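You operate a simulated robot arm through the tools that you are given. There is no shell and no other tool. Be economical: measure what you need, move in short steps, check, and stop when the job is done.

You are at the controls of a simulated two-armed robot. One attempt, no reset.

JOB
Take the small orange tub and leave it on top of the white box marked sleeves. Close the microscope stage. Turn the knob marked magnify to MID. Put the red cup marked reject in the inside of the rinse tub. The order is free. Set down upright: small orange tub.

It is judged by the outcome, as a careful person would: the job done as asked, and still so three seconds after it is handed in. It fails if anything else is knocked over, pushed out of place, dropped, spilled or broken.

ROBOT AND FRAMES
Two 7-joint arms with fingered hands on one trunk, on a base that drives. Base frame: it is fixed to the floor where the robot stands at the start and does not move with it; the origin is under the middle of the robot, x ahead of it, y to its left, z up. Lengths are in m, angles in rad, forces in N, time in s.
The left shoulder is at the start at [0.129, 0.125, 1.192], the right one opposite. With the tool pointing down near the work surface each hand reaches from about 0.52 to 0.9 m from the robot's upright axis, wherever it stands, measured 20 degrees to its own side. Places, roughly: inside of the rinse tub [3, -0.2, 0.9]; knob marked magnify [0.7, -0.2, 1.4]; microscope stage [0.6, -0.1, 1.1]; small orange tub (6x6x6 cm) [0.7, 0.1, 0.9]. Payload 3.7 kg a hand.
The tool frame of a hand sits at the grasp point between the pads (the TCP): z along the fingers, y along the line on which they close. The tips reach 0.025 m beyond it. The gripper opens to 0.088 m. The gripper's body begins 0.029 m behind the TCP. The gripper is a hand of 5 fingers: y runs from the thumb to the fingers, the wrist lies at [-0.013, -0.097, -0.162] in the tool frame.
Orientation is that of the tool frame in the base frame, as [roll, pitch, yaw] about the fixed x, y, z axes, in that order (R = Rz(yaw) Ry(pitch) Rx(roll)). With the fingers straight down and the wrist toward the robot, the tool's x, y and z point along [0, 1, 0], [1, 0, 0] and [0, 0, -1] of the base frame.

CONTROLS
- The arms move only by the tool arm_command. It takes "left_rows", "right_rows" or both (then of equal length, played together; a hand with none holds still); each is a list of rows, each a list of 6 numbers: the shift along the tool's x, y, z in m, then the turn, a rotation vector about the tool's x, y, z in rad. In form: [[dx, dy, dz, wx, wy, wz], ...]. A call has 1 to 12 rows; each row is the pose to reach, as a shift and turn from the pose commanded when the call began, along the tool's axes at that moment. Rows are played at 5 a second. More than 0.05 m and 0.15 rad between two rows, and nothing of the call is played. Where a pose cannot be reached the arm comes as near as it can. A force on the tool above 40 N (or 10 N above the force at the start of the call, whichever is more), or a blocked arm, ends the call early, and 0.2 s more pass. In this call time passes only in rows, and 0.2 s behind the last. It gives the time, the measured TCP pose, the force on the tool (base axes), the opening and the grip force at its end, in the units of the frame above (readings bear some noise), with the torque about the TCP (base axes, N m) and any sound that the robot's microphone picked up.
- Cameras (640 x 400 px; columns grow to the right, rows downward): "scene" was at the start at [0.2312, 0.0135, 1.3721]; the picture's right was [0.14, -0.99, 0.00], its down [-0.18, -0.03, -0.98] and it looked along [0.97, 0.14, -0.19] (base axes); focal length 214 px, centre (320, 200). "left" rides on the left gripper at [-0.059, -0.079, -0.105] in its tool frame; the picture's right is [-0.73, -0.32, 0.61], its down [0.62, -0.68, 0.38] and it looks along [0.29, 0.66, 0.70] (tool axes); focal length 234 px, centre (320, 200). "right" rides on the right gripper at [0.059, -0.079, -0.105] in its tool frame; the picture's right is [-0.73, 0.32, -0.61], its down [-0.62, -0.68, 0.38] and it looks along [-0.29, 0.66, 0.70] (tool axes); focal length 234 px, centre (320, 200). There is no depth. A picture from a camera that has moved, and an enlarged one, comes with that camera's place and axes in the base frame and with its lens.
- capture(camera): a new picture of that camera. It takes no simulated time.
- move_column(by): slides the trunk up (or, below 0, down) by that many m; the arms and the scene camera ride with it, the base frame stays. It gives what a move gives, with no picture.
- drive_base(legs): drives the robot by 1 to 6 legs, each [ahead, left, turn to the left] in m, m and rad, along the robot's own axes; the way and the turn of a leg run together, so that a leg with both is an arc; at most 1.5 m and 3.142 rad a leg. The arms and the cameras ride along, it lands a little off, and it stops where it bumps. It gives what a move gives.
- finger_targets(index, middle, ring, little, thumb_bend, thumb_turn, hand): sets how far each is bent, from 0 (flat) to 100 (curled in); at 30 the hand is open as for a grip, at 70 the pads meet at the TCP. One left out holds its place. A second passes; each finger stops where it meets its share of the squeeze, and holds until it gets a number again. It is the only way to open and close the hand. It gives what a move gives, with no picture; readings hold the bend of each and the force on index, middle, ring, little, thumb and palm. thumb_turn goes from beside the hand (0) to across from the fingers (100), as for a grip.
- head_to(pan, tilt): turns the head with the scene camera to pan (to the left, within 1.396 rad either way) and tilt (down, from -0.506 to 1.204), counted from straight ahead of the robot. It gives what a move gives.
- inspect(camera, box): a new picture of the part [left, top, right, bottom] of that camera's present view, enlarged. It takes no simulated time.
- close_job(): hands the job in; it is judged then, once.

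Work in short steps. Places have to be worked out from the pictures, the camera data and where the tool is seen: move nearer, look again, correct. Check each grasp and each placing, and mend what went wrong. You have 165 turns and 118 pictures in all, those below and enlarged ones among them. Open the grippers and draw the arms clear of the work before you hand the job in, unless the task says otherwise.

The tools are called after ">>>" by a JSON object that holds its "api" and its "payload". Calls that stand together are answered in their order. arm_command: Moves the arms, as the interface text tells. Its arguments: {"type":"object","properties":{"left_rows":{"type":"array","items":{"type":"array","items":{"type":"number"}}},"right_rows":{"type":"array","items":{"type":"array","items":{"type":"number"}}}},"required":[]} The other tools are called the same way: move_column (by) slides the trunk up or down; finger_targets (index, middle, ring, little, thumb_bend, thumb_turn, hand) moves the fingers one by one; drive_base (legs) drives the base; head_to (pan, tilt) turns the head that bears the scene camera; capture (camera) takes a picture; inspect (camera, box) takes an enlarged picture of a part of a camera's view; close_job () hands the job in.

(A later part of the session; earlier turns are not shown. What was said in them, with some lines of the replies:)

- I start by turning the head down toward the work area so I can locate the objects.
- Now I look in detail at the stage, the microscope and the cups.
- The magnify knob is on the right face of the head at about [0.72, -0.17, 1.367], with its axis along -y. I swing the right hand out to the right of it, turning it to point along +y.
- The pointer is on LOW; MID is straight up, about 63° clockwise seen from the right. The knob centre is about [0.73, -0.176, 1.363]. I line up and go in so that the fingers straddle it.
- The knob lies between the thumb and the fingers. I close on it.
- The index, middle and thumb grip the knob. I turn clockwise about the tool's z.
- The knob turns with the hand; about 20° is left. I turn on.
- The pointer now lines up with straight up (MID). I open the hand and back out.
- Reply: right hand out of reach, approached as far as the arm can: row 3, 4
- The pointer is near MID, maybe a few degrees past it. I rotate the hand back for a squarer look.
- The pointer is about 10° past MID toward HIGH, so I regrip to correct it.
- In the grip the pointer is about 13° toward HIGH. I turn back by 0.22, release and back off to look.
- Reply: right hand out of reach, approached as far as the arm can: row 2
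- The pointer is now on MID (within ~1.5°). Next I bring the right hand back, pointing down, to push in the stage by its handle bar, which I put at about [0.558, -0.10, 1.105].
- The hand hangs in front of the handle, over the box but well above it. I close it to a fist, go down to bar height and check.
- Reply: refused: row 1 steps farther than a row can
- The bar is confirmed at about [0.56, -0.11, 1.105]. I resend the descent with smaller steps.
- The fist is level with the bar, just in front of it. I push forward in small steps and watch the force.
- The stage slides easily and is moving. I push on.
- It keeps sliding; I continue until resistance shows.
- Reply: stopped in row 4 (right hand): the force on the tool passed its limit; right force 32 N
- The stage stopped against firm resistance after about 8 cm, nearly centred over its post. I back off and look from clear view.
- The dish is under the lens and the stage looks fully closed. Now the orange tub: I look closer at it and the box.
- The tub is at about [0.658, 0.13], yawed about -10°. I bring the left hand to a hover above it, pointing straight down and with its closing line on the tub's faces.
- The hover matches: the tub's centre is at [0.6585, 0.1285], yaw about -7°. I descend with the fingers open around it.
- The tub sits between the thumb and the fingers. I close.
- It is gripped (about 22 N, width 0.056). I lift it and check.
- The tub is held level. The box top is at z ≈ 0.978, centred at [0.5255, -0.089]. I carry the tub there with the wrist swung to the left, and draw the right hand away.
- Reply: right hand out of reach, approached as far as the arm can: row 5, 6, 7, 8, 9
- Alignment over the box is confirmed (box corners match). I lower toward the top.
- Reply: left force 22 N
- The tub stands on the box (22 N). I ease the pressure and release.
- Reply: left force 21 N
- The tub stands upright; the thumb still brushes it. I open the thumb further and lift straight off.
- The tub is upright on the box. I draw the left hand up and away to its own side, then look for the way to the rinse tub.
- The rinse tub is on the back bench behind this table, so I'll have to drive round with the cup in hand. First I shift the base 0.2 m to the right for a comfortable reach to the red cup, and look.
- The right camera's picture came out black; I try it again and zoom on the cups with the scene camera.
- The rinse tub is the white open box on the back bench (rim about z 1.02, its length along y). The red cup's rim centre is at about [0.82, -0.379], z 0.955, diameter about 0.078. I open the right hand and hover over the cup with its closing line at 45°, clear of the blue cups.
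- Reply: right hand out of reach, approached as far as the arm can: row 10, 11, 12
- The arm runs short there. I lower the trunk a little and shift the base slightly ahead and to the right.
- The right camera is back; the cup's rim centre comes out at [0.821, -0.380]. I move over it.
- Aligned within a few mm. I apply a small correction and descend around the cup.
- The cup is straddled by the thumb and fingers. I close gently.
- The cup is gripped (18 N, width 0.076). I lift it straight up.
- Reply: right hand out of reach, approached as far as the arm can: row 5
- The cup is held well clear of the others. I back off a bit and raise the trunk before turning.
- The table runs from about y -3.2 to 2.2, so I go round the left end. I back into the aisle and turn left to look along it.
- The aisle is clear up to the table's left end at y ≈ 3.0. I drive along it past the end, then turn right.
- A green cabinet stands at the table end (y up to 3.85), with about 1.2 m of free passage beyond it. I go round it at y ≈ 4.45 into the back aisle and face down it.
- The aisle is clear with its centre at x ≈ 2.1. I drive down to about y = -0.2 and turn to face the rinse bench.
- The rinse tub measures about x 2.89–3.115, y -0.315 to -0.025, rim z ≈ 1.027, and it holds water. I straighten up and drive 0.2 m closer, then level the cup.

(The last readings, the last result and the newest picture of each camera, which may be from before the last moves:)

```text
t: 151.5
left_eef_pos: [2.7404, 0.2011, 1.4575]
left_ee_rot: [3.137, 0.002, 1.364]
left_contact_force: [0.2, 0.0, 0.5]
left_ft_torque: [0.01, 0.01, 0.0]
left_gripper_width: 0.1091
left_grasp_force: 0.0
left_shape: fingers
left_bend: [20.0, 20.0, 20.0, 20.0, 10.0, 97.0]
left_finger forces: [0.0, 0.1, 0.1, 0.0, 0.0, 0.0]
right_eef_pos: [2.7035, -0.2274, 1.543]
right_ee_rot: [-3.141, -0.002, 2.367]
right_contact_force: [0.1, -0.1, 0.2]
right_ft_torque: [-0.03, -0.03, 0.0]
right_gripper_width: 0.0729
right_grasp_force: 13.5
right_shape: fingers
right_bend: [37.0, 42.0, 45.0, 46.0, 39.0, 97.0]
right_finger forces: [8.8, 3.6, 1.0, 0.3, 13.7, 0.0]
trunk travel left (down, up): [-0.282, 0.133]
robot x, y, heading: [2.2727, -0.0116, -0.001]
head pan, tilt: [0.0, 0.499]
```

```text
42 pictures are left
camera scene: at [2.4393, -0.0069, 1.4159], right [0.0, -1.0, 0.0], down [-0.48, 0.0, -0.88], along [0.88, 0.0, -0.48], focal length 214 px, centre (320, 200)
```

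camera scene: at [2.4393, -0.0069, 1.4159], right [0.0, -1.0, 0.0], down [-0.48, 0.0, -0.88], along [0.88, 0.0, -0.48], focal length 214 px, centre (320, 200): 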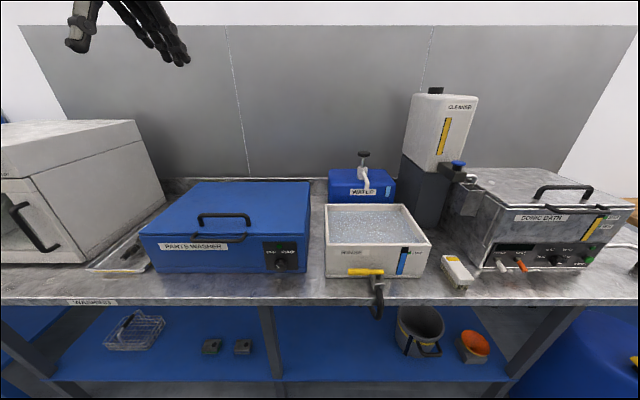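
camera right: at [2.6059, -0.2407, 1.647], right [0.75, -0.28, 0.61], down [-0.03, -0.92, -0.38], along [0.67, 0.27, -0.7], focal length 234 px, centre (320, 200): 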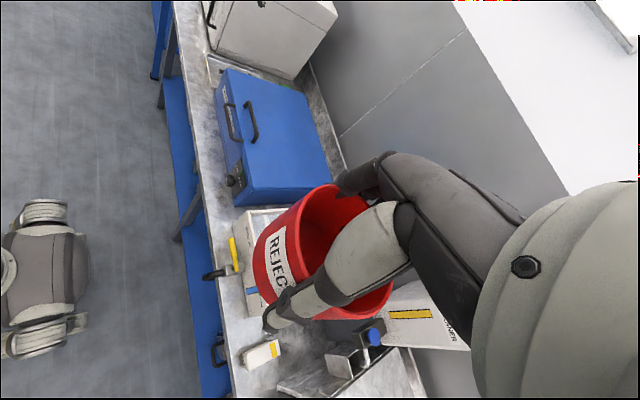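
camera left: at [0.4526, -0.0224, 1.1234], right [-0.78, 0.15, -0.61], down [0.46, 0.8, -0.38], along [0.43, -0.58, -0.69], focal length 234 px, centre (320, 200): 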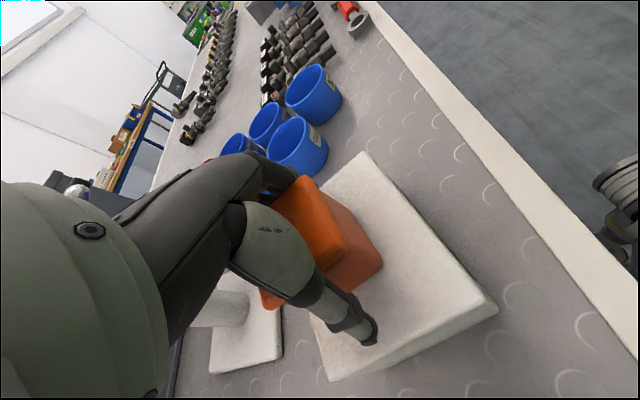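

The cup is level. The tub's centre is [3.005, -0.171]. I carry the cup over it, high, then down to a hover.

>>> {"api": "arm_command", "payload": {"right_rows": [[-0.0246, 0.0355, 0.0, 0, 0, 0], [-0.0491, 0.0709, 0.01, 0, 0, 0], [-0.0737, 0.1064, 0.02, 0, 0, 0], [-0.0983, 0.1419, 0.03, 0, 0, 0], [-0.1229, 0.1774, 0.04, 0, 0, 0], [-0.1474, 0.2128, 0.06, 0, 0, 0], [-0.172, 0.2483, 0.08, 0, 0, 0], [-0.172, 0.2483, 0.125, 0, 0, 0], [-0.172, 0.2483, 0.17, 0, 0, 0], [-0.172, 0.2483, 0.215, 0, 0, 0], [-0.172, 0.2483, 0.26, 0, 0, 0], [-0.172, 0.2483, 0.3, 0, 0, 0]]}}

>>> {"api": "capture", "payload": {"camera": "scene"}}

>>> {"api": "capture", "payload": {"camera": "right"}}

```text
t: 154.1
left_eef_pos: [2.7399, 0.2007, 1.4589]
left_ee_rot: [3.137, 0.001, 1.364]
left_contact_force: [0.0, 0.3, -0.8]
left_ft_torque: [0.02, -0.01, 0.01]
left_gripper_width: 0.1092
left_grasp_force: 0.0
left_shape: fingers
left_bend: [20.0, 20.0, 20.0, 20.0, 10.0, 97.0]
left_finger forces: [0.1, 0.1, 0.0, 0.0, 0.1, 0.0]
right_eef_pos: [2.9772, -0.1809, 1.2404]
right_ee_rot: [3.139, 0.001, 2.364]
right_contact_force: [0.3, 0.2, 0.0]
right_ft_torque: [0.04, 0.04, 0.0]
right_gripper_width: 0.0716
right_grasp_force: 12.8
right_shape: fingers
right_bend: [37.0, 42.0, 45.0, 46.0, 39.0, 96.0]
right_finger forces: [8.9, 3.3, 1.1, 0.3, 13.0, 0.1]
right hand out of reach, approached as far as the arm can: row 3, 4, 5, 6, 7, 8, 9, 10, 11, 12
trunk travel left (down, up): [-0.282, 0.133]
robot x, y, heading: [2.2733, -0.0099, -0.001]
head pan, tilt: [0.0, 0.499]
```

```text
41 pictures are left
camera scene: at [2.4381, -0.0079, 1.4162], right [0.0, -1.0, 0.0], down [-0.48, 0.0, -0.88], along [0.88, 0.0, -0.48], focal length 214 px, centre (320, 200)
```

scene: 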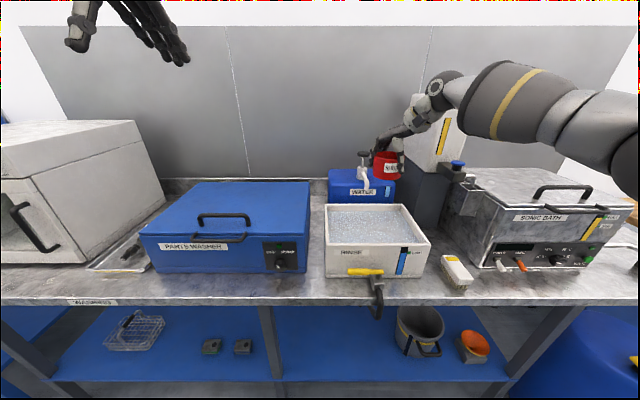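

```text
40 pictures are left
camera right: at [2.8791, -0.1943, 1.3438], right [0.74, -0.28, 0.61], down [-0.03, -0.92, -0.38], along [0.67, 0.27, -0.69], focal length 234 px, centre (320, 200)
```

right: 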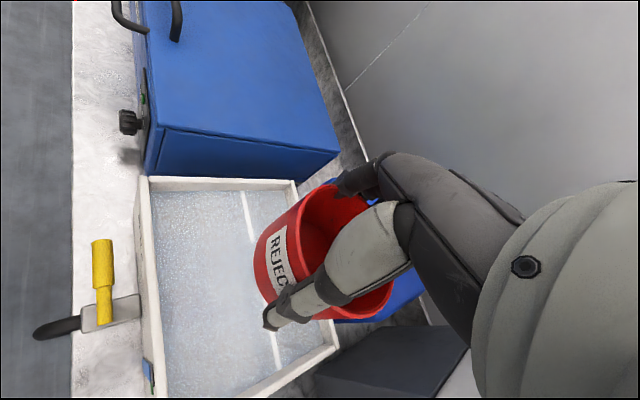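

>>> {"api": "inspect", "payload": {"camera": "right", "box": [100, 150, 360, 400]}}

>>> {"api": "inspect", "payload": {"camera": "scene", "box": [310, 130, 450, 300]}}

```text
1.60 times, centred on (230, 275) of right
camera zoom: at [2.8791, -0.1943, 1.3438], right [0.74, -0.28, 0.61], down [-0.03, -0.92, -0.38], along [0.67, 0.27, -0.69], focal length 375 px, centre (464, 80)
```

zoom: 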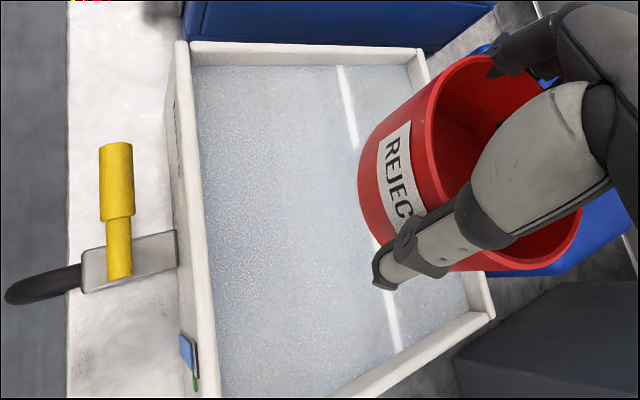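

```text
2.35 times, centred on (380, 215) of scene
camera zoom: at [2.4381, -0.0079, 1.4162], right [0.0, -1.0, 0.0], down [-0.48, 0.0, -0.88], along [0.88, 0.0, -0.48], focal length 505 px, centre (179, 165)
```

zoom: 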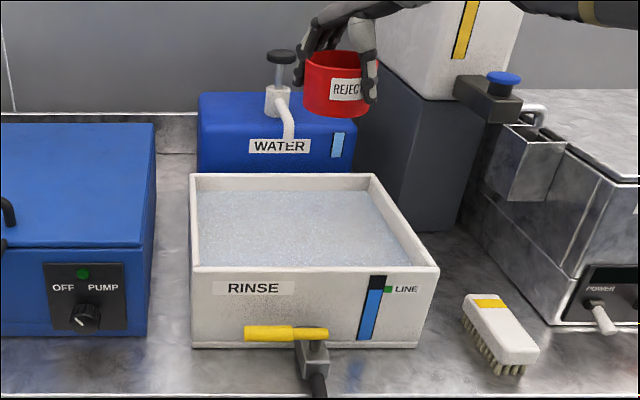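

The white line is only a lamp reflection in the water. The present xy is good and keeps clear of the pump spout, so I hold it and lower toward the tub.

>>> {"api": "arm_command", "payload": {"right_rows": [[0.0087, -0.024, 0.02, 0, 0, 0], [0.0087, -0.024, 0.06, 0, 0, 0], [0.0087, -0.024, 0.1, 0, 0, 0], [0.0087, -0.024, 0.14, 0, 0, 0], [0.0087, -0.024, 0.17, 0, 0, 0]]}}

>>> {"api": "inspect", "payload": {"camera": "scene", "box": [310, 130, 470, 300]}}

>>> {"api": "capture", "payload": {"camera": "right"}}

```text
t: 155.3
left_eef_pos: [2.741, 0.2014, 1.4586]
left_ee_rot: [3.14, 0.002, 1.365]
left_contact_force: [0.4, 0.0, -0.2]
left_ft_torque: [0.0, 0.02, -0.01]
left_gripper_width: 0.1094
left_grasp_force: 0.0
left_shape: fingers
left_bend: [20.0, 20.0, 20.0, 20.0, 10.0, 97.0]
left_finger forces: [0.0, 0.0, 0.0, 0.0, 0.0, 0.1]
right_eef_pos: [2.954, -0.1907, 1.0694]
right_ee_rot: [3.14, -0.001, 2.365]
right_contact_force: [0.1, -0.5, 0.0]
right_ft_torque: [0.0, 0.03, -0.05]
right_gripper_width: 0.0713
right_grasp_force: 13.2
right_shape: fingers
right_bend: [38.0, 42.0, 45.0, 46.0, 39.0, 96.0]
right_finger forces: [8.7, 3.1, 1.1, 0.4, 12.9, 0.1]
trunk travel left (down, up): [-0.282, 0.133]
robot x, y, heading: [2.2695, -0.0088, 0.0]
head pan, tilt: [0.0, 0.499]
```

```text
2.35 times, centred on (390, 215) of scene
camera zoom: at [2.4392, -0.0074, 1.4159], right [0.0, -1.0, 0.0], down [-0.48, 0.0, -0.88], along [0.88, 0.0, -0.48], focal length 505 px, centre (155, 165)
```

zoom: 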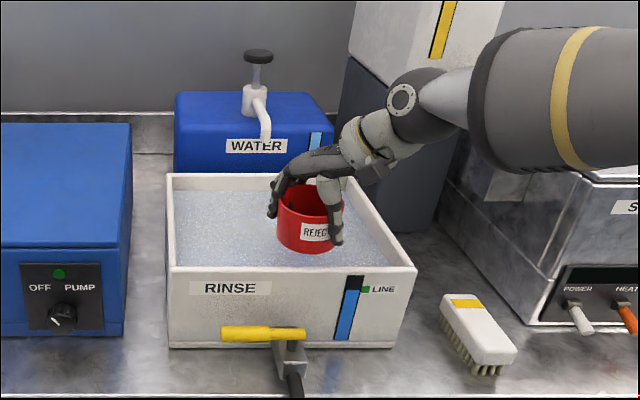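

```text
36 pictures are left
camera right: at [2.8564, -0.2045, 1.1744], right [0.74, -0.28, 0.61], down [-0.03, -0.92, -0.38], along [0.67, 0.26, -0.7], focal length 234 px, centre (320, 200)
```

right: 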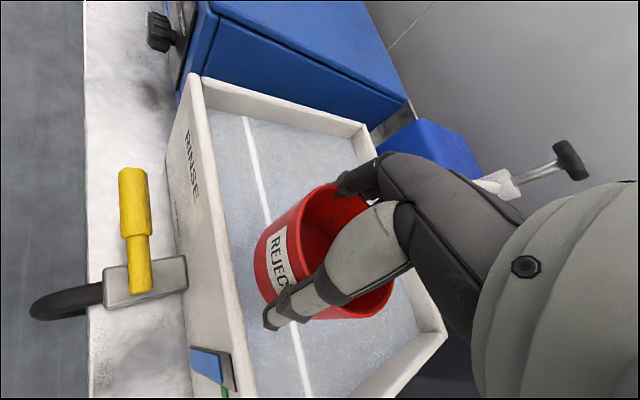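

I nudge it back toward the middle by 2 cm and lower slowly into the tub.

>>> {"api": "arm_command", "payload": {"right_rows": [[-0.0108, 0.0176, 0.0, 0, 0, 0], [-0.0108, 0.0176, 0.02, 0, 0, 0], [-0.0108, 0.0176, 0.04, 0, 0, 0], [-0.0108, 0.0176, 0.06, 0, 0, 0], [-0.0108, 0.0176, 0.075, 0, 0, 0], [-0.0108, 0.0176, 0.09, 0, 0, 0]]}}

>>> {"api": "inspect", "payload": {"camera": "scene", "box": [310, 130, 470, 300]}}

```text
t: 156.4
left_eef_pos: [2.7405, 0.2015, 1.4585]
left_ee_rot: [3.138, 0.002, 1.365]
left_contact_force: [0.2, -0.6, -0.1]
left_ft_torque: [-0.01, 0.01, -0.04]
left_gripper_width: 0.1094
left_grasp_force: 0.1
left_shape: fingers
left_bend: [20.0, 20.0, 20.0, 20.0, 10.0, 97.0]
left_finger forces: [0.1, 0.0, 0.1, 0.0, 0.1, 0.0]
right_eef_pos: [2.9534, -0.1912, 1.0378]
right_ee_rot: [3.108, 0.011, 2.361]
right_contact_force: [1.8, 2.6, 22.9]
right_ft_torque: [-0.73, 0.91, -0.03]
right_gripper_width: 0.073
right_grasp_force: 21.4
right_shape: fingers
right_bend: [39.0, 42.0, 45.0, 46.0, 36.0, 97.0]
right_finger forces: [7.0, 2.5, 0.7, 0.2, 33.1, 0.1]
right hand out of reach, approached as far as the arm can: row 1, 2, 3, 4, 5
trunk travel left (down, up): [-0.282, 0.133]
robot x, y, heading: [2.2699, -0.0099, 0.002]
head pan, tilt: [0.0, 0.499]
stopped in row 5 (right hand): the force on the tool passed its limit (the readings are from after the stop); the commanded pose is now the measured one
```

```text
2.35 times, centred on (390, 215) of scene
camera zoom: at [2.4389, -0.0076, 1.4161], right [0.0, -1.0, 0.0], down [-0.48, 0.0, -0.88], along [0.88, 0.0, -0.48], focal length 505 px, centre (155, 165)
```

zoom: 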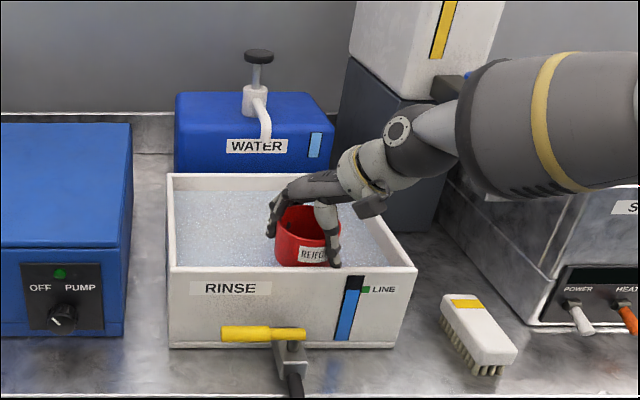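

The thumb has landed on the front wall's rim and the arm lacks reach. I lift a little and bring the base 5 cm closer.

>>> {"api": "arm_command", "payload": {"right_rows": [[0, 0, -0.03, 0, 0, 0], [0, 0, -0.06, 0, 0, 0]]}}

>>> {"api": "drive_base", "payload": {"legs": [[0.05, 0, 0]]}}

>>> {"api": "capture", "payload": {"camera": "right"}}

>>> {"api": "inspect", "payload": {"camera": "scene", "box": [310, 130, 470, 300]}}

```text
t: 157.0
left_eef_pos: [2.74, 0.2023, 1.4578]
left_ee_rot: [3.137, 0.001, 1.365]
left_contact_force: [0.3, -0.2, -0.6]
left_ft_torque: [-0.03, -0.03, -0.01]
left_gripper_width: 0.1095
left_grasp_force: 0.1
left_shape: fingers
left_bend: [20.0, 20.0, 20.0, 20.0, 10.0, 97.0]
left_finger forces: [0.1, 0.0, 0.0, 0.1, 0.0, 0.0]
right_eef_pos: [2.9496, -0.1917, 1.0933]
right_ee_rot: [3.12, 0.01, 2.364]
right_contact_force: [-0.6, -0.9, 0.5]
right_ft_torque: [-0.03, -0.02, -0.03]
right_gripper_width: 0.0703
right_grasp_force: 14.1
right_shape: fingers
right_bend: [39.0, 42.0, 45.0, 46.0, 39.0, 97.0]
right_finger forces: [8.9, 3.2, 1.0, 0.4, 13.3, 0.0]
trunk travel left (down, up): [-0.282, 0.133]
robot x, y, heading: [2.2725, -0.0066, 0.003]
head pan, tilt: [0.0, 0.499]
```

```text
t: 157.9
left_eef_pos: [2.7909, 0.2014, 1.4583]
left_ee_rot: [3.138, 0.002, 1.365]
left_contact_force: [1.4, -0.4, 0.3]
left_ft_torque: [0.02, 0.07, 0.0]
left_gripper_width: 0.1094
left_grasp_force: 0.1
left_shape: fingers
left_bend: [20.0, 20.0, 20.0, 20.0, 10.0, 97.0]
left_finger forces: [0.0, 0.1, 0.0, 0.0, 0.0, 0.1]
right_eef_pos: [2.9995, -0.1939, 1.0914]
right_ee_rot: [3.119, 0.012, 2.361]
right_contact_force: [0.4, 0.4, 0.2]
right_ft_torque: [0.04, 0.03, -0.01]
right_gripper_width: 0.0705
right_grasp_force: 13.4
right_shape: fingers
right_bend: [39.0, 42.0, 45.0, 46.0, 39.0, 97.0]
right_finger forces: [8.8, 3.2, 1.0, 0.5, 13.3, 0.0]
trunk travel left (down, up): [-0.282, 0.133]
robot x, y, heading: [2.3177, -0.0087, 0.0]
head pan, tilt: [0.0, 0.499]
```

```text
34 pictures are left
camera right: at [2.8995, -0.2076, 1.1945], right [0.73, -0.29, 0.62], down [-0.03, -0.92, -0.39], along [0.68, 0.27, -0.68], focal length 234 px, centre (320, 200)
```

right: 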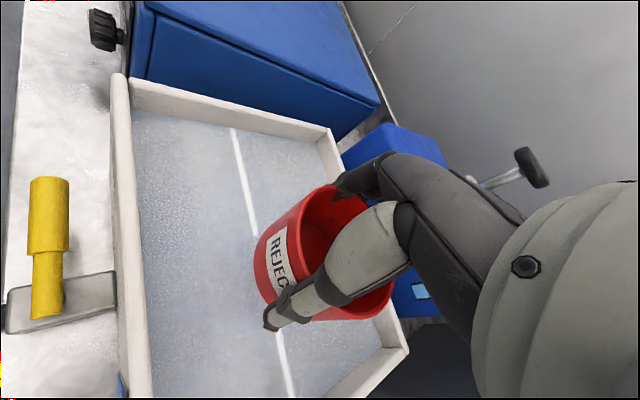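

```text
2.35 times, centred on (390, 215) of scene
camera zoom: at [2.4895, -0.0072, 1.416], right [0.0, -1.0, 0.0], down [-0.48, 0.0, -0.88], along [0.88, 0.0, -0.48], focal length 505 px, centre (155, 165)
```

zoom: 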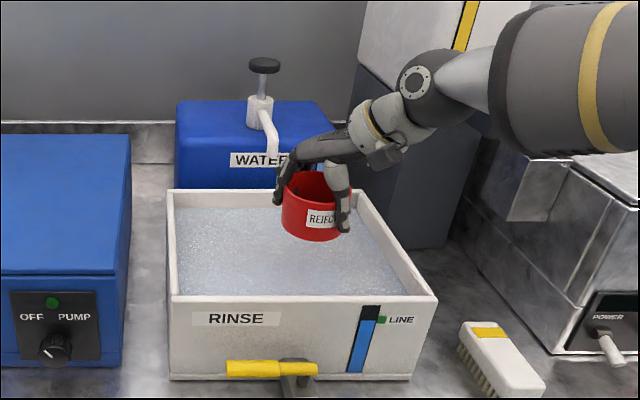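

Now there is room. I shift slightly to the right, away from the spout, and lower again.

>>> {"api": "arm_command", "payload": {"right_rows": [[-0.012, -0.0234, 0.0, 0, 0, 0], [-0.012, -0.0234, 0.025, 0, 0, 0], [-0.012, -0.0234, 0.045, 0, 0, 0], [-0.012, -0.0234, 0.06, 0, 0, 0], [-0.012, -0.0234, 0.075, 0, 0, 0], [-0.012, -0.0234, 0.09, 0, 0, 0], [-0.012, -0.0234, 0.1, 0, 0, 0]]}}

>>> {"api": "inspect", "payload": {"camera": "scene", "box": [310, 130, 470, 300]}}

>>> {"api": "capture", "payload": {"camera": "right"}}

```text
t: 159.5
left_eef_pos: [2.7889, 0.2019, 1.4578]
left_ee_rot: [3.137, 0.003, 1.365]
left_contact_force: [0.0, -0.4, 0.1]
left_ft_torque: [0.03, 0.0, -0.01]
left_gripper_width: 0.1096
left_grasp_force: 0.1
left_shape: fingers
left_bend: [20.0, 20.0, 20.0, 20.0, 10.0, 97.0]
left_finger forces: [0.0, 0.0, 0.0, 0.1, 0.0, 0.1]
right_eef_pos: [2.9879, -0.2187, 0.9953]
right_ee_rot: [3.116, 0.011, 2.362]
right_contact_force: [-0.3, -0.3, 0.9]
right_ft_torque: [0.01, -0.02, 0.0]
right_gripper_width: 0.0702
right_grasp_force: 13.5
right_shape: fingers
right_bend: [39.0, 42.0, 45.0, 46.0, 39.0, 97.0]
right_finger forces: [8.7, 3.2, 1.0, 0.4, 13.1, 0.0]
right hand out of reach, approached as far as the arm can: row 7
trunk travel left (down, up): [-0.282, 0.133]
robot x, y, heading: [2.3198, -0.0062, 0.004]
head pan, tilt: [0.0, 0.499]
```

```text
2.35 times, centred on (390, 215) of scene
camera zoom: at [2.4883, -0.0075, 1.416], right [0.0, -1.0, 0.0], down [-0.48, 0.0, -0.88], along [0.88, 0.0, -0.48], focal length 505 px, centre (155, 165)
```

zoom: 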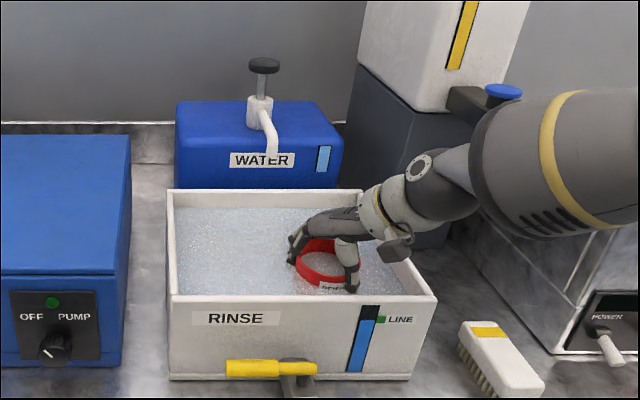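

```text
31 pictures are left
camera right: at [2.8875, -0.2336, 1.0973], right [0.73, -0.29, 0.62], down [-0.03, -0.92, -0.39], along [0.69, 0.27, -0.68], focal length 234 px, centre (320, 200)
```

right: 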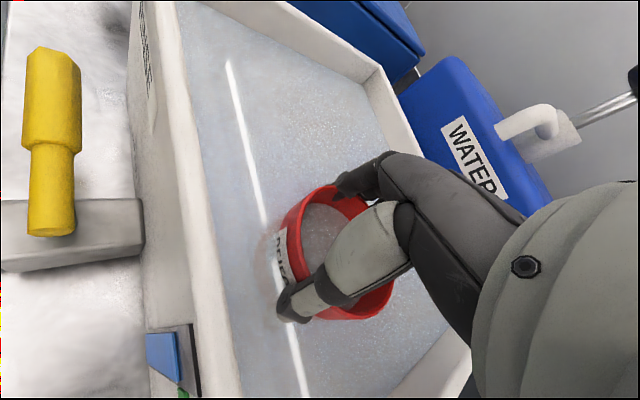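

The cup passes into the water with no contact yet. I lower further until it touches the floor of the tub.

>>> {"api": "arm_command", "payload": {"right_rows": [[0.0, -0.004, 0.01, 0, 0, 0], [0.0, -0.008, 0.02, 0, 0, 0], [0.0, -0.01, 0.03, 0, 0, 0], [0.0, -0.01, 0.038, 0, 0, 0]]}}

```text
t: 160.5
left_eef_pos: [2.7902, 0.201, 1.4574]
left_ee_rot: [3.137, 0.001, 1.365]
left_contact_force: [0.3, -0.6, 0.3]
left_ft_torque: [-0.02, 0.0, 0.02]
left_gripper_width: 0.1093
left_grasp_force: 0.0
left_shape: fingers
left_bend: [20.0, 20.0, 20.0, 20.0, 10.0, 97.0]
left_finger forces: [0.1, 0.1, 0.0, 0.1, 0.1, 0.1]
right_eef_pos: [2.9657, -0.2228, 0.9759]
right_ee_rot: [3.118, 0.011, 2.36]
right_contact_force: [0.1, 0.4, 0.6]
right_ft_torque: [0.0, 0.02, 0.02]
right_gripper_width: 0.0703
right_grasp_force: 13.1
right_shape: fingers
right_bend: [39.0, 42.0, 45.0, 46.0, 39.0, 97.0]
right_finger forces: [8.6, 3.2, 1.1, 0.5, 13.0, 0.0]
right hand out of reach, approached as far as the arm can: row 1, 2, 3, 4
trunk travel left (down, up): [-0.282, 0.133]
robot x, y, heading: [2.3205, -0.0093, -0.001]
head pan, tilt: [0.0, 0.499]
```

Reach is short again; I drive 3 cm closer and finish lowering.

>>> {"api": "drive_base", "payload": {"legs": [[0.03, 0, 0]]}}

>>> {"api": "arm_command", "payload": {"right_rows": [[0.0, 0, 0.006, 0, 0, 0], [0.0, 0, 0.012, 0, 0, 0], [0.0, 0, 0.018, 0, 0, 0], [0.0, 0, 0.024, 0, 0, 0], [0.0, 0, 0.03, 0, 0, 0]]}}

>>> {"api": "capture", "payload": {"camera": "right"}}

>>> {"api": "inspect", "payload": {"camera": "scene", "box": [310, 130, 470, 300]}}

```text
t: 161.3
left_eef_pos: [2.8196, 0.2009, 1.4585]
left_ee_rot: [3.136, 0.001, 1.366]
left_contact_force: [0.4, -1.4, -0.6]
left_ft_torque: [0.0, 0.02, -0.02]
left_gripper_width: 0.1094
left_grasp_force: 0.1
left_shape: fingers
left_bend: [20.0, 20.0, 20.0, 20.0, 10.0, 97.0]
left_finger forces: [0.0, 0.0, 0.0, 0.1, 0.0, 0.0]
right_eef_pos: [2.9963, -0.2218, 0.976]
right_ee_rot: [3.118, 0.012, 2.362]
right_contact_force: [0.3, -0.1, -1.3]
right_ft_torque: [0.0, 0.0, -0.02]
right_gripper_width: 0.0704
right_grasp_force: 13.1
right_shape: fingers
right_bend: [39.0, 42.0, 45.0, 46.0, 39.0, 97.0]
right_finger forces: [8.6, 3.2, 1.0, 0.5, 13.1, 0.0]
trunk travel left (down, up): [-0.282, 0.133]
robot x, y, heading: [2.3487, -0.0048, 0.001]
head pan, tilt: [0.0, 0.499]
```

```text
t: 162.5
left_eef_pos: [2.8192, 0.2009, 1.4584]
left_ee_rot: [3.135, 0.001, 1.365]
left_contact_force: [0.2, -1.5, -0.2]
left_ft_torque: [0.0, 0.02, 0.01]
left_gripper_width: 0.1095
left_grasp_force: 0.1
left_shape: fingers
left_bend: [20.0, 20.0, 20.0, 20.0, 10.0, 97.0]
left_finger forces: [0.0, 0.0, 0.1, 0.0, 0.0, 0.1]
right_eef_pos: [2.9876, -0.2204, 0.9691]
right_ee_rot: [3.121, 0.013, 2.362]
right_contact_force: [0.1, 0.7, 0.0]
right_ft_torque: [0.01, 0.02, -0.01]
right_gripper_width: 0.0703
right_grasp_force: 12.9
right_shape: fingers
right_bend: [39.0, 42.0, 45.0, 46.0, 39.0, 97.0]
right_finger forces: [8.7, 3.2, 1.1, 0.5, 13.0, 0.1]
right hand out of reach, approached as far as the arm can: row 1, 2, 3, 4, 5
trunk travel left (down, up): [-0.282, 0.133]
robot x, y, heading: [2.3509, -0.0085, 0.003]
head pan, tilt: [0.0, 0.499]
```

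```text
30 pictures are left
camera right: at [2.8872, -0.2357, 1.0706], right [0.73, -0.29, 0.62], down [-0.03, -0.92, -0.39], along [0.68, 0.27, -0.68], focal length 234 px, centre (320, 200)
```

right: 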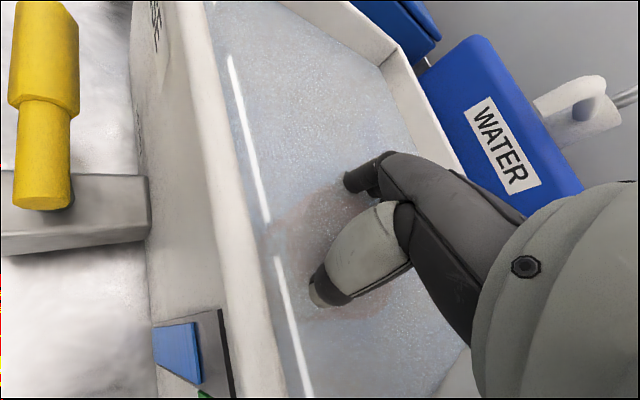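

```text
2.35 times, centred on (390, 215) of scene
camera zoom: at [2.5181, -0.0072, 1.416], right [0.0, -1.0, 0.0], down [-0.48, 0.0, -0.88], along [0.88, 0.0, -0.48], focal length 505 px, centre (155, 165)
```

zoom: 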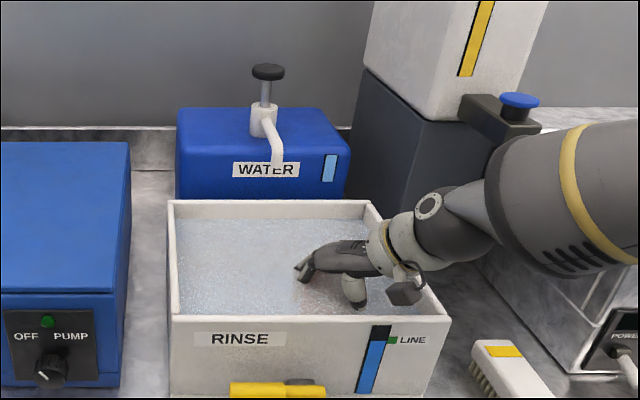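

The cup's base is about 1.5–2 cm above the tub floor; I lower the trunk slightly to set it down.

>>> {"api": "move_column", "payload": {"by": -0.012}}

```text
t: 163.1
left_eef_pos: [2.8189, 0.2001, 1.4467]
left_ee_rot: [3.137, 0.003, 1.364]
left_contact_force: [0.1, -1.1, 0.9]
left_ft_torque: [0.01, -0.03, 0.01]
left_gripper_width: 0.1096
left_grasp_force: 0.0
left_shape: fingers
left_bend: [20.0, 20.0, 20.0, 20.0, 10.0, 97.0]
left_finger forces: [0.0, 0.0, 0.0, 0.0, 0.1, 0.1]
right_eef_pos: [2.9861, -0.2214, 0.9571]
right_ee_rot: [3.119, 0.012, 2.36]
right_contact_force: [0.2, 0.0, -0.5]
right_ft_torque: [0.01, -0.03, -0.01]
right_gripper_width: 0.0703
right_grasp_force: 13.4
right_shape: fingers
right_bend: [39.0, 42.0, 45.0, 46.0, 39.0, 97.0]
right_finger forces: [8.7, 3.2, 1.1, 0.6, 13.1, 0.1]
trunk travel left (down, up): [-0.27, 0.145]
robot x, y, heading: [2.3564, -0.0041, -0.002]
head pan, tilt: [0.0, 0.499]
```

Still free, but the wrist camera is now close above the front wall, so I stop here (about 1 cm or less to the floor) and release gently.

>>> {"api": "finger_targets", "payload": {"hand": "right", "index": 32, "middle": 34, "ring": 34, "little": 34, "thumb_bend": 32}}

>>> {"api": "finger_targets", "payload": {"hand": "right", "index": 22, "middle": 22, "ring": 22, "little": 22, "thumb_bend": 20}}

>>> {"api": "capture", "payload": {"camera": "right"}}

>>> {"api": "inspect", "payload": {"camera": "scene", "box": [310, 130, 470, 300]}}

```text
t: 164.1
left_eef_pos: [2.8193, 0.2007, 1.4461]
left_ee_rot: [3.136, 0.0, 1.364]
left_contact_force: [-0.4, 0.1, 0.5]
left_ft_torque: [-0.03, -0.01, 0.0]
left_gripper_width: 0.1094
left_grasp_force: 0.0
left_shape: fingers
left_bend: [20.0, 20.0, 20.0, 20.0, 10.0, 97.0]
left_finger forces: [0.1, 0.0, 0.0, 0.1, 0.0, 0.1]
right_eef_pos: [2.9865, -0.2211, 0.9567]
right_ee_rot: [3.12, 0.01, 2.36]
right_contact_force: [-0.1, 0.5, 0.2]
right_ft_torque: [0.01, -0.01, 0.01]
right_gripper_width: 0.0809
right_grasp_force: 0.1
right_shape: fingers
right_bend: [32.0, 34.0, 34.0, 34.0, 32.0, 97.0]
right_finger forces: [0.1, 0.0, 0.1, 0.0, 0.0, 0.0]
trunk travel left (down, up): [-0.27, 0.145]
robot x, y, heading: [2.3534, -0.006, -0.0]
head pan, tilt: [0.0, 0.499]
```

```text
t: 165.1
left_eef_pos: [2.8194, 0.2014, 1.4452]
left_ee_rot: [3.136, 0.002, 1.365]
left_contact_force: [-0.6, -0.5, -0.8]
left_ft_torque: [0.0, 0.0, 0.0]
left_gripper_width: 0.1095
left_grasp_force: 0.0
left_shape: fingers
left_bend: [20.0, 20.0, 20.0, 20.0, 10.0, 97.0]
left_finger forces: [0.1, 0.1, 0.0, 0.0, 0.0, 0.0]
right_eef_pos: [2.9862, -0.2215, 0.9561]
right_ee_rot: [3.119, 0.012, 2.362]
right_contact_force: [-0.1, 0.4, -0.3]
right_ft_torque: [0.04, -0.01, 0.0]
right_gripper_width: 0.101
right_grasp_force: 0.1
right_shape: fingers
right_bend: [22.0, 22.0, 22.0, 22.0, 20.0, 97.0]
right_finger forces: [0.0, 0.0, 0.0, 0.0, 0.0, 0.0]
trunk travel left (down, up): [-0.27, 0.145]
robot x, y, heading: [2.3504, -0.0107, -0.005]
head pan, tilt: [0.0, 0.499]
```

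```text
28 pictures are left
camera right: at [2.8861, -0.2362, 1.0585], right [0.73, -0.29, 0.62], down [-0.03, -0.92, -0.39], along [0.68, 0.27, -0.68], focal length 234 px, centre (320, 200)
```

right: 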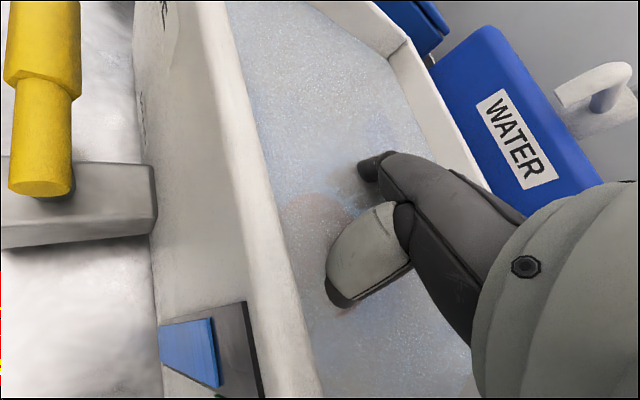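

```text
2.35 times, centred on (390, 215) of scene
camera zoom: at [2.5271, -0.0072, 1.4037], right [0.0, -1.0, 0.0], down [-0.48, 0.0, -0.88], along [0.88, 0.0, -0.48], focal length 505 px, centre (155, 165)
```

zoom: 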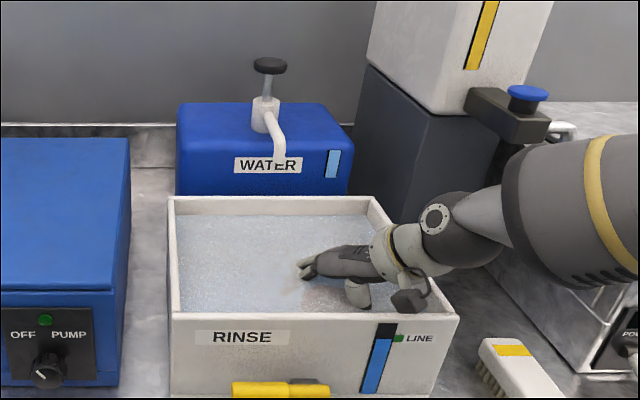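

The hand is free and the cup is faintly visible under water. I lift straight up, then draw back toward the robot clear of the spout.

>>> {"api": "arm_command", "payload": {"right_rows": [[0, 0, -0.025, 0, 0, 0], [0, 0, -0.05, 0, 0, 0], [0.004, -0.012, -0.075, 0, 0, 0], [0.01, -0.022, -0.1, 0, 0, 0], [0.03, -0.045, -0.125, 0, 0, 0], [0.055, -0.07, -0.15, 0, 0, 0], [0.08, -0.095, -0.175, 0, 0, 0], [0.11, -0.12, -0.195, 0, 0, 0], [0.135, -0.14, -0.22, 0, 0, 0]]}}

>>> {"api": "capture", "payload": {"camera": "right"}}

>>> {"api": "inspect", "payload": {"camera": "scene", "box": [310, 130, 470, 300]}}

```text
t: 167.1
left_eef_pos: [2.8185, 0.2023, 1.4462]
left_ee_rot: [3.136, 0.002, 1.364]
left_contact_force: [0.4, 0.5, 0.0]
left_ft_torque: [-0.01, -0.01, -0.01]
left_gripper_width: 0.1093
left_grasp_force: 0.0
left_shape: fingers
left_bend: [20.0, 20.0, 20.0, 20.0, 10.0, 97.0]
left_finger forces: [0.0, 0.0, 0.0, 0.1, 0.1, 0.0]
right_eef_pos: [2.7839, -0.2271, 1.1727]
right_ee_rot: [3.117, 0.012, 2.361]
right_contact_force: [0.2, 0.1, 0.4]
right_ft_torque: [-0.03, 0.04, 0.01]
right_gripper_width: 0.1008
right_grasp_force: 0.1
right_shape: fingers
right_bend: [22.0, 22.0, 22.0, 22.0, 20.0, 97.0]
right_finger forces: [0.0, 0.0, 0.1, 0.0, 0.1, 0.0]
trunk travel left (down, up): [-0.27, 0.145]
robot x, y, heading: [2.3497, -0.0082, -0.002]
head pan, tilt: [0.0, 0.499]
```

```text
26 pictures are left
camera right: at [2.6845, -0.2419, 1.2749], right [0.73, -0.29, 0.62], down [-0.03, -0.92, -0.39], along [0.69, 0.27, -0.68], focal length 234 px, centre (320, 200)
```

right: 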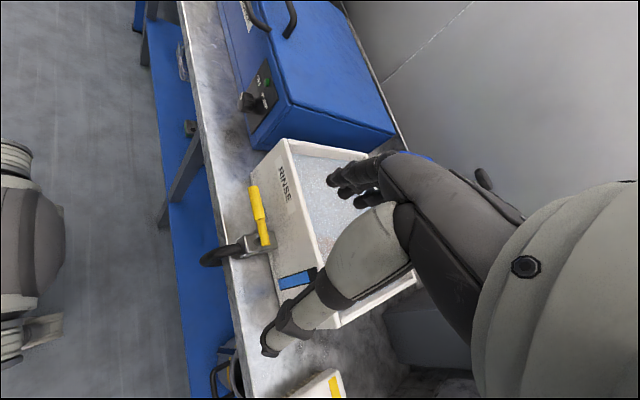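

```text
2.35 times, centred on (390, 215) of scene
camera zoom: at [2.5261, -0.0072, 1.4039], right [0.0, -1.0, 0.0], down [-0.48, 0.0, -0.88], along [0.88, 0.0, -0.48], focal length 505 px, centre (155, 165)
```

zoom: 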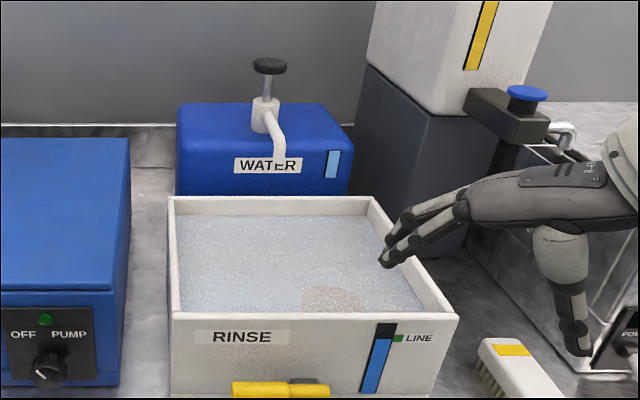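

The cup stays in the tub under water. I raise the right hand further and back off, then check the cup.

>>> {"api": "arm_command", "payload": {"right_rows": [[0.02, -0.02, -0.03, 0, 0, 0], [0.04, -0.04, -0.06, 0, 0, 0], [0.06, -0.06, -0.09, 0, 0, 0], [0.07, -0.07, -0.12, 0, 0, 0]]}}

>>> {"api": "drive_base", "payload": {"legs": [[-0.15, 0, 0]]}}

>>> {"api": "inspect", "payload": {"camera": "scene", "box": [310, 170, 450, 300]}}

>>> {"api": "capture", "payload": {"camera": "scene"}}

```text
t: 168.1
left_eef_pos: [2.8186, 0.2015, 1.4466]
left_ee_rot: [3.138, 0.002, 1.365]
left_contact_force: [-1.0, 0.0, 0.1]
left_ft_torque: [-0.01, -0.01, 0.01]
left_gripper_width: 0.1096
left_grasp_force: 0.0
left_shape: fingers
left_bend: [20.0, 20.0, 20.0, 20.0, 10.0, 97.0]
left_finger forces: [0.0, 0.0, 0.0, 0.0, 0.1, 0.0]
right_eef_pos: [2.6843, -0.2302, 1.2928]
right_ee_rot: [3.118, 0.012, 2.36]
right_contact_force: [-0.8, 0.2, 1.1]
right_ft_torque: [-0.02, -0.02, -0.03]
right_gripper_width: 0.1012
right_grasp_force: 0.1
right_shape: fingers
right_bend: [22.0, 22.0, 22.0, 22.0, 20.0, 97.0]
right_finger forces: [0.1, 0.0, 0.0, 0.0, 0.0, 0.0]
trunk travel left (down, up): [-0.27, 0.145]
robot x, y, heading: [2.3504, -0.0068, 0.003]
head pan, tilt: [0.0, 0.499]
```

```text
t: 169.5
left_eef_pos: [2.6715, 0.2012, 1.447]
left_ee_rot: [3.136, 0.0, 1.363]
left_contact_force: [-0.5, -0.5, -0.6]
left_ft_torque: [0.01, -0.04, 0.01]
left_gripper_width: 0.1094
left_grasp_force: 0.1
left_shape: fingers
left_bend: [20.0, 20.0, 20.0, 20.0, 10.0, 97.0]
left_finger forces: [0.1, 0.1, 0.1, 0.1, 0.1, 0.0]
right_eef_pos: [2.5373, -0.2307, 1.2923]
right_ee_rot: [3.12, 0.01, 2.362]
right_contact_force: [0.1, 0.0, 0.3]
right_ft_torque: [0.0, 0.04, -0.01]
right_gripper_width: 0.101
right_grasp_force: 0.2
right_shape: fingers
right_bend: [22.0, 22.0, 22.0, 22.0, 20.0, 97.0]
right_finger forces: [0.0, 0.1, 0.0, 0.1, 0.1, 0.0]
trunk travel left (down, up): [-0.27, 0.145]
robot x, y, heading: [2.2022, -0.006, -0.002]
head pan, tilt: [0.0, 0.499]
```

```text
3.08 times, centred on (380, 235) of scene
camera zoom: at [2.3784, -0.0073, 1.4037], right [0.0, -1.0, 0.0], down [-0.48, 0.0, -0.88], along [0.88, 0.0, -0.48], focal length 660 px, centre (135, 92)
```

zoom: 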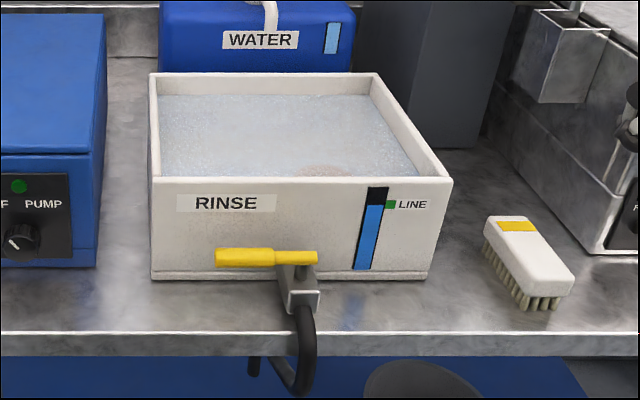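

```text
23 pictures are left
camera scene: at [2.3784, -0.0073, 1.4037], right [0.0, -1.0, 0.0], down [-0.48, 0.0, -0.88], along [0.88, 0.0, -0.48], focal length 214 px, centre (320, 200)
```

scene: 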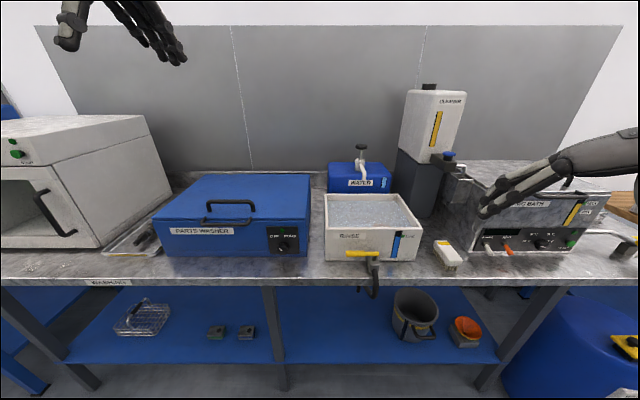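

The cup rests inside the rinse tub, both hands are open and clear, and nothing here is disturbed. The tub on the box, the closed stage and the knob at MID were all checked earlier, so I hand the job in.

>>> {"api": "close_job", "payload": {}}

```text
The job is handed in.
```

I did all four parts and handed the job in; the stage and the cup are less certain than the other two.

- **Orange tub:** it stands upright on the box marked sleeves.
- **Knob:** magnify points at MID. I overshot it by about 10° at first and corrected it; the last check was within about 2°.
- **Microscope stage:** I pushed it in about 8–11 cm until it hit a firm stop, with the dish under the lens.
- **Red cup:** it is in the rinse tub, under the water. I released it within about 1 cm of the floor and can only see it faintly, so I can't say whether it is standing. While lowering it, the thumb touched the rinse tub's front wall (about 23 N); the tub looked undisturbed afterwards.
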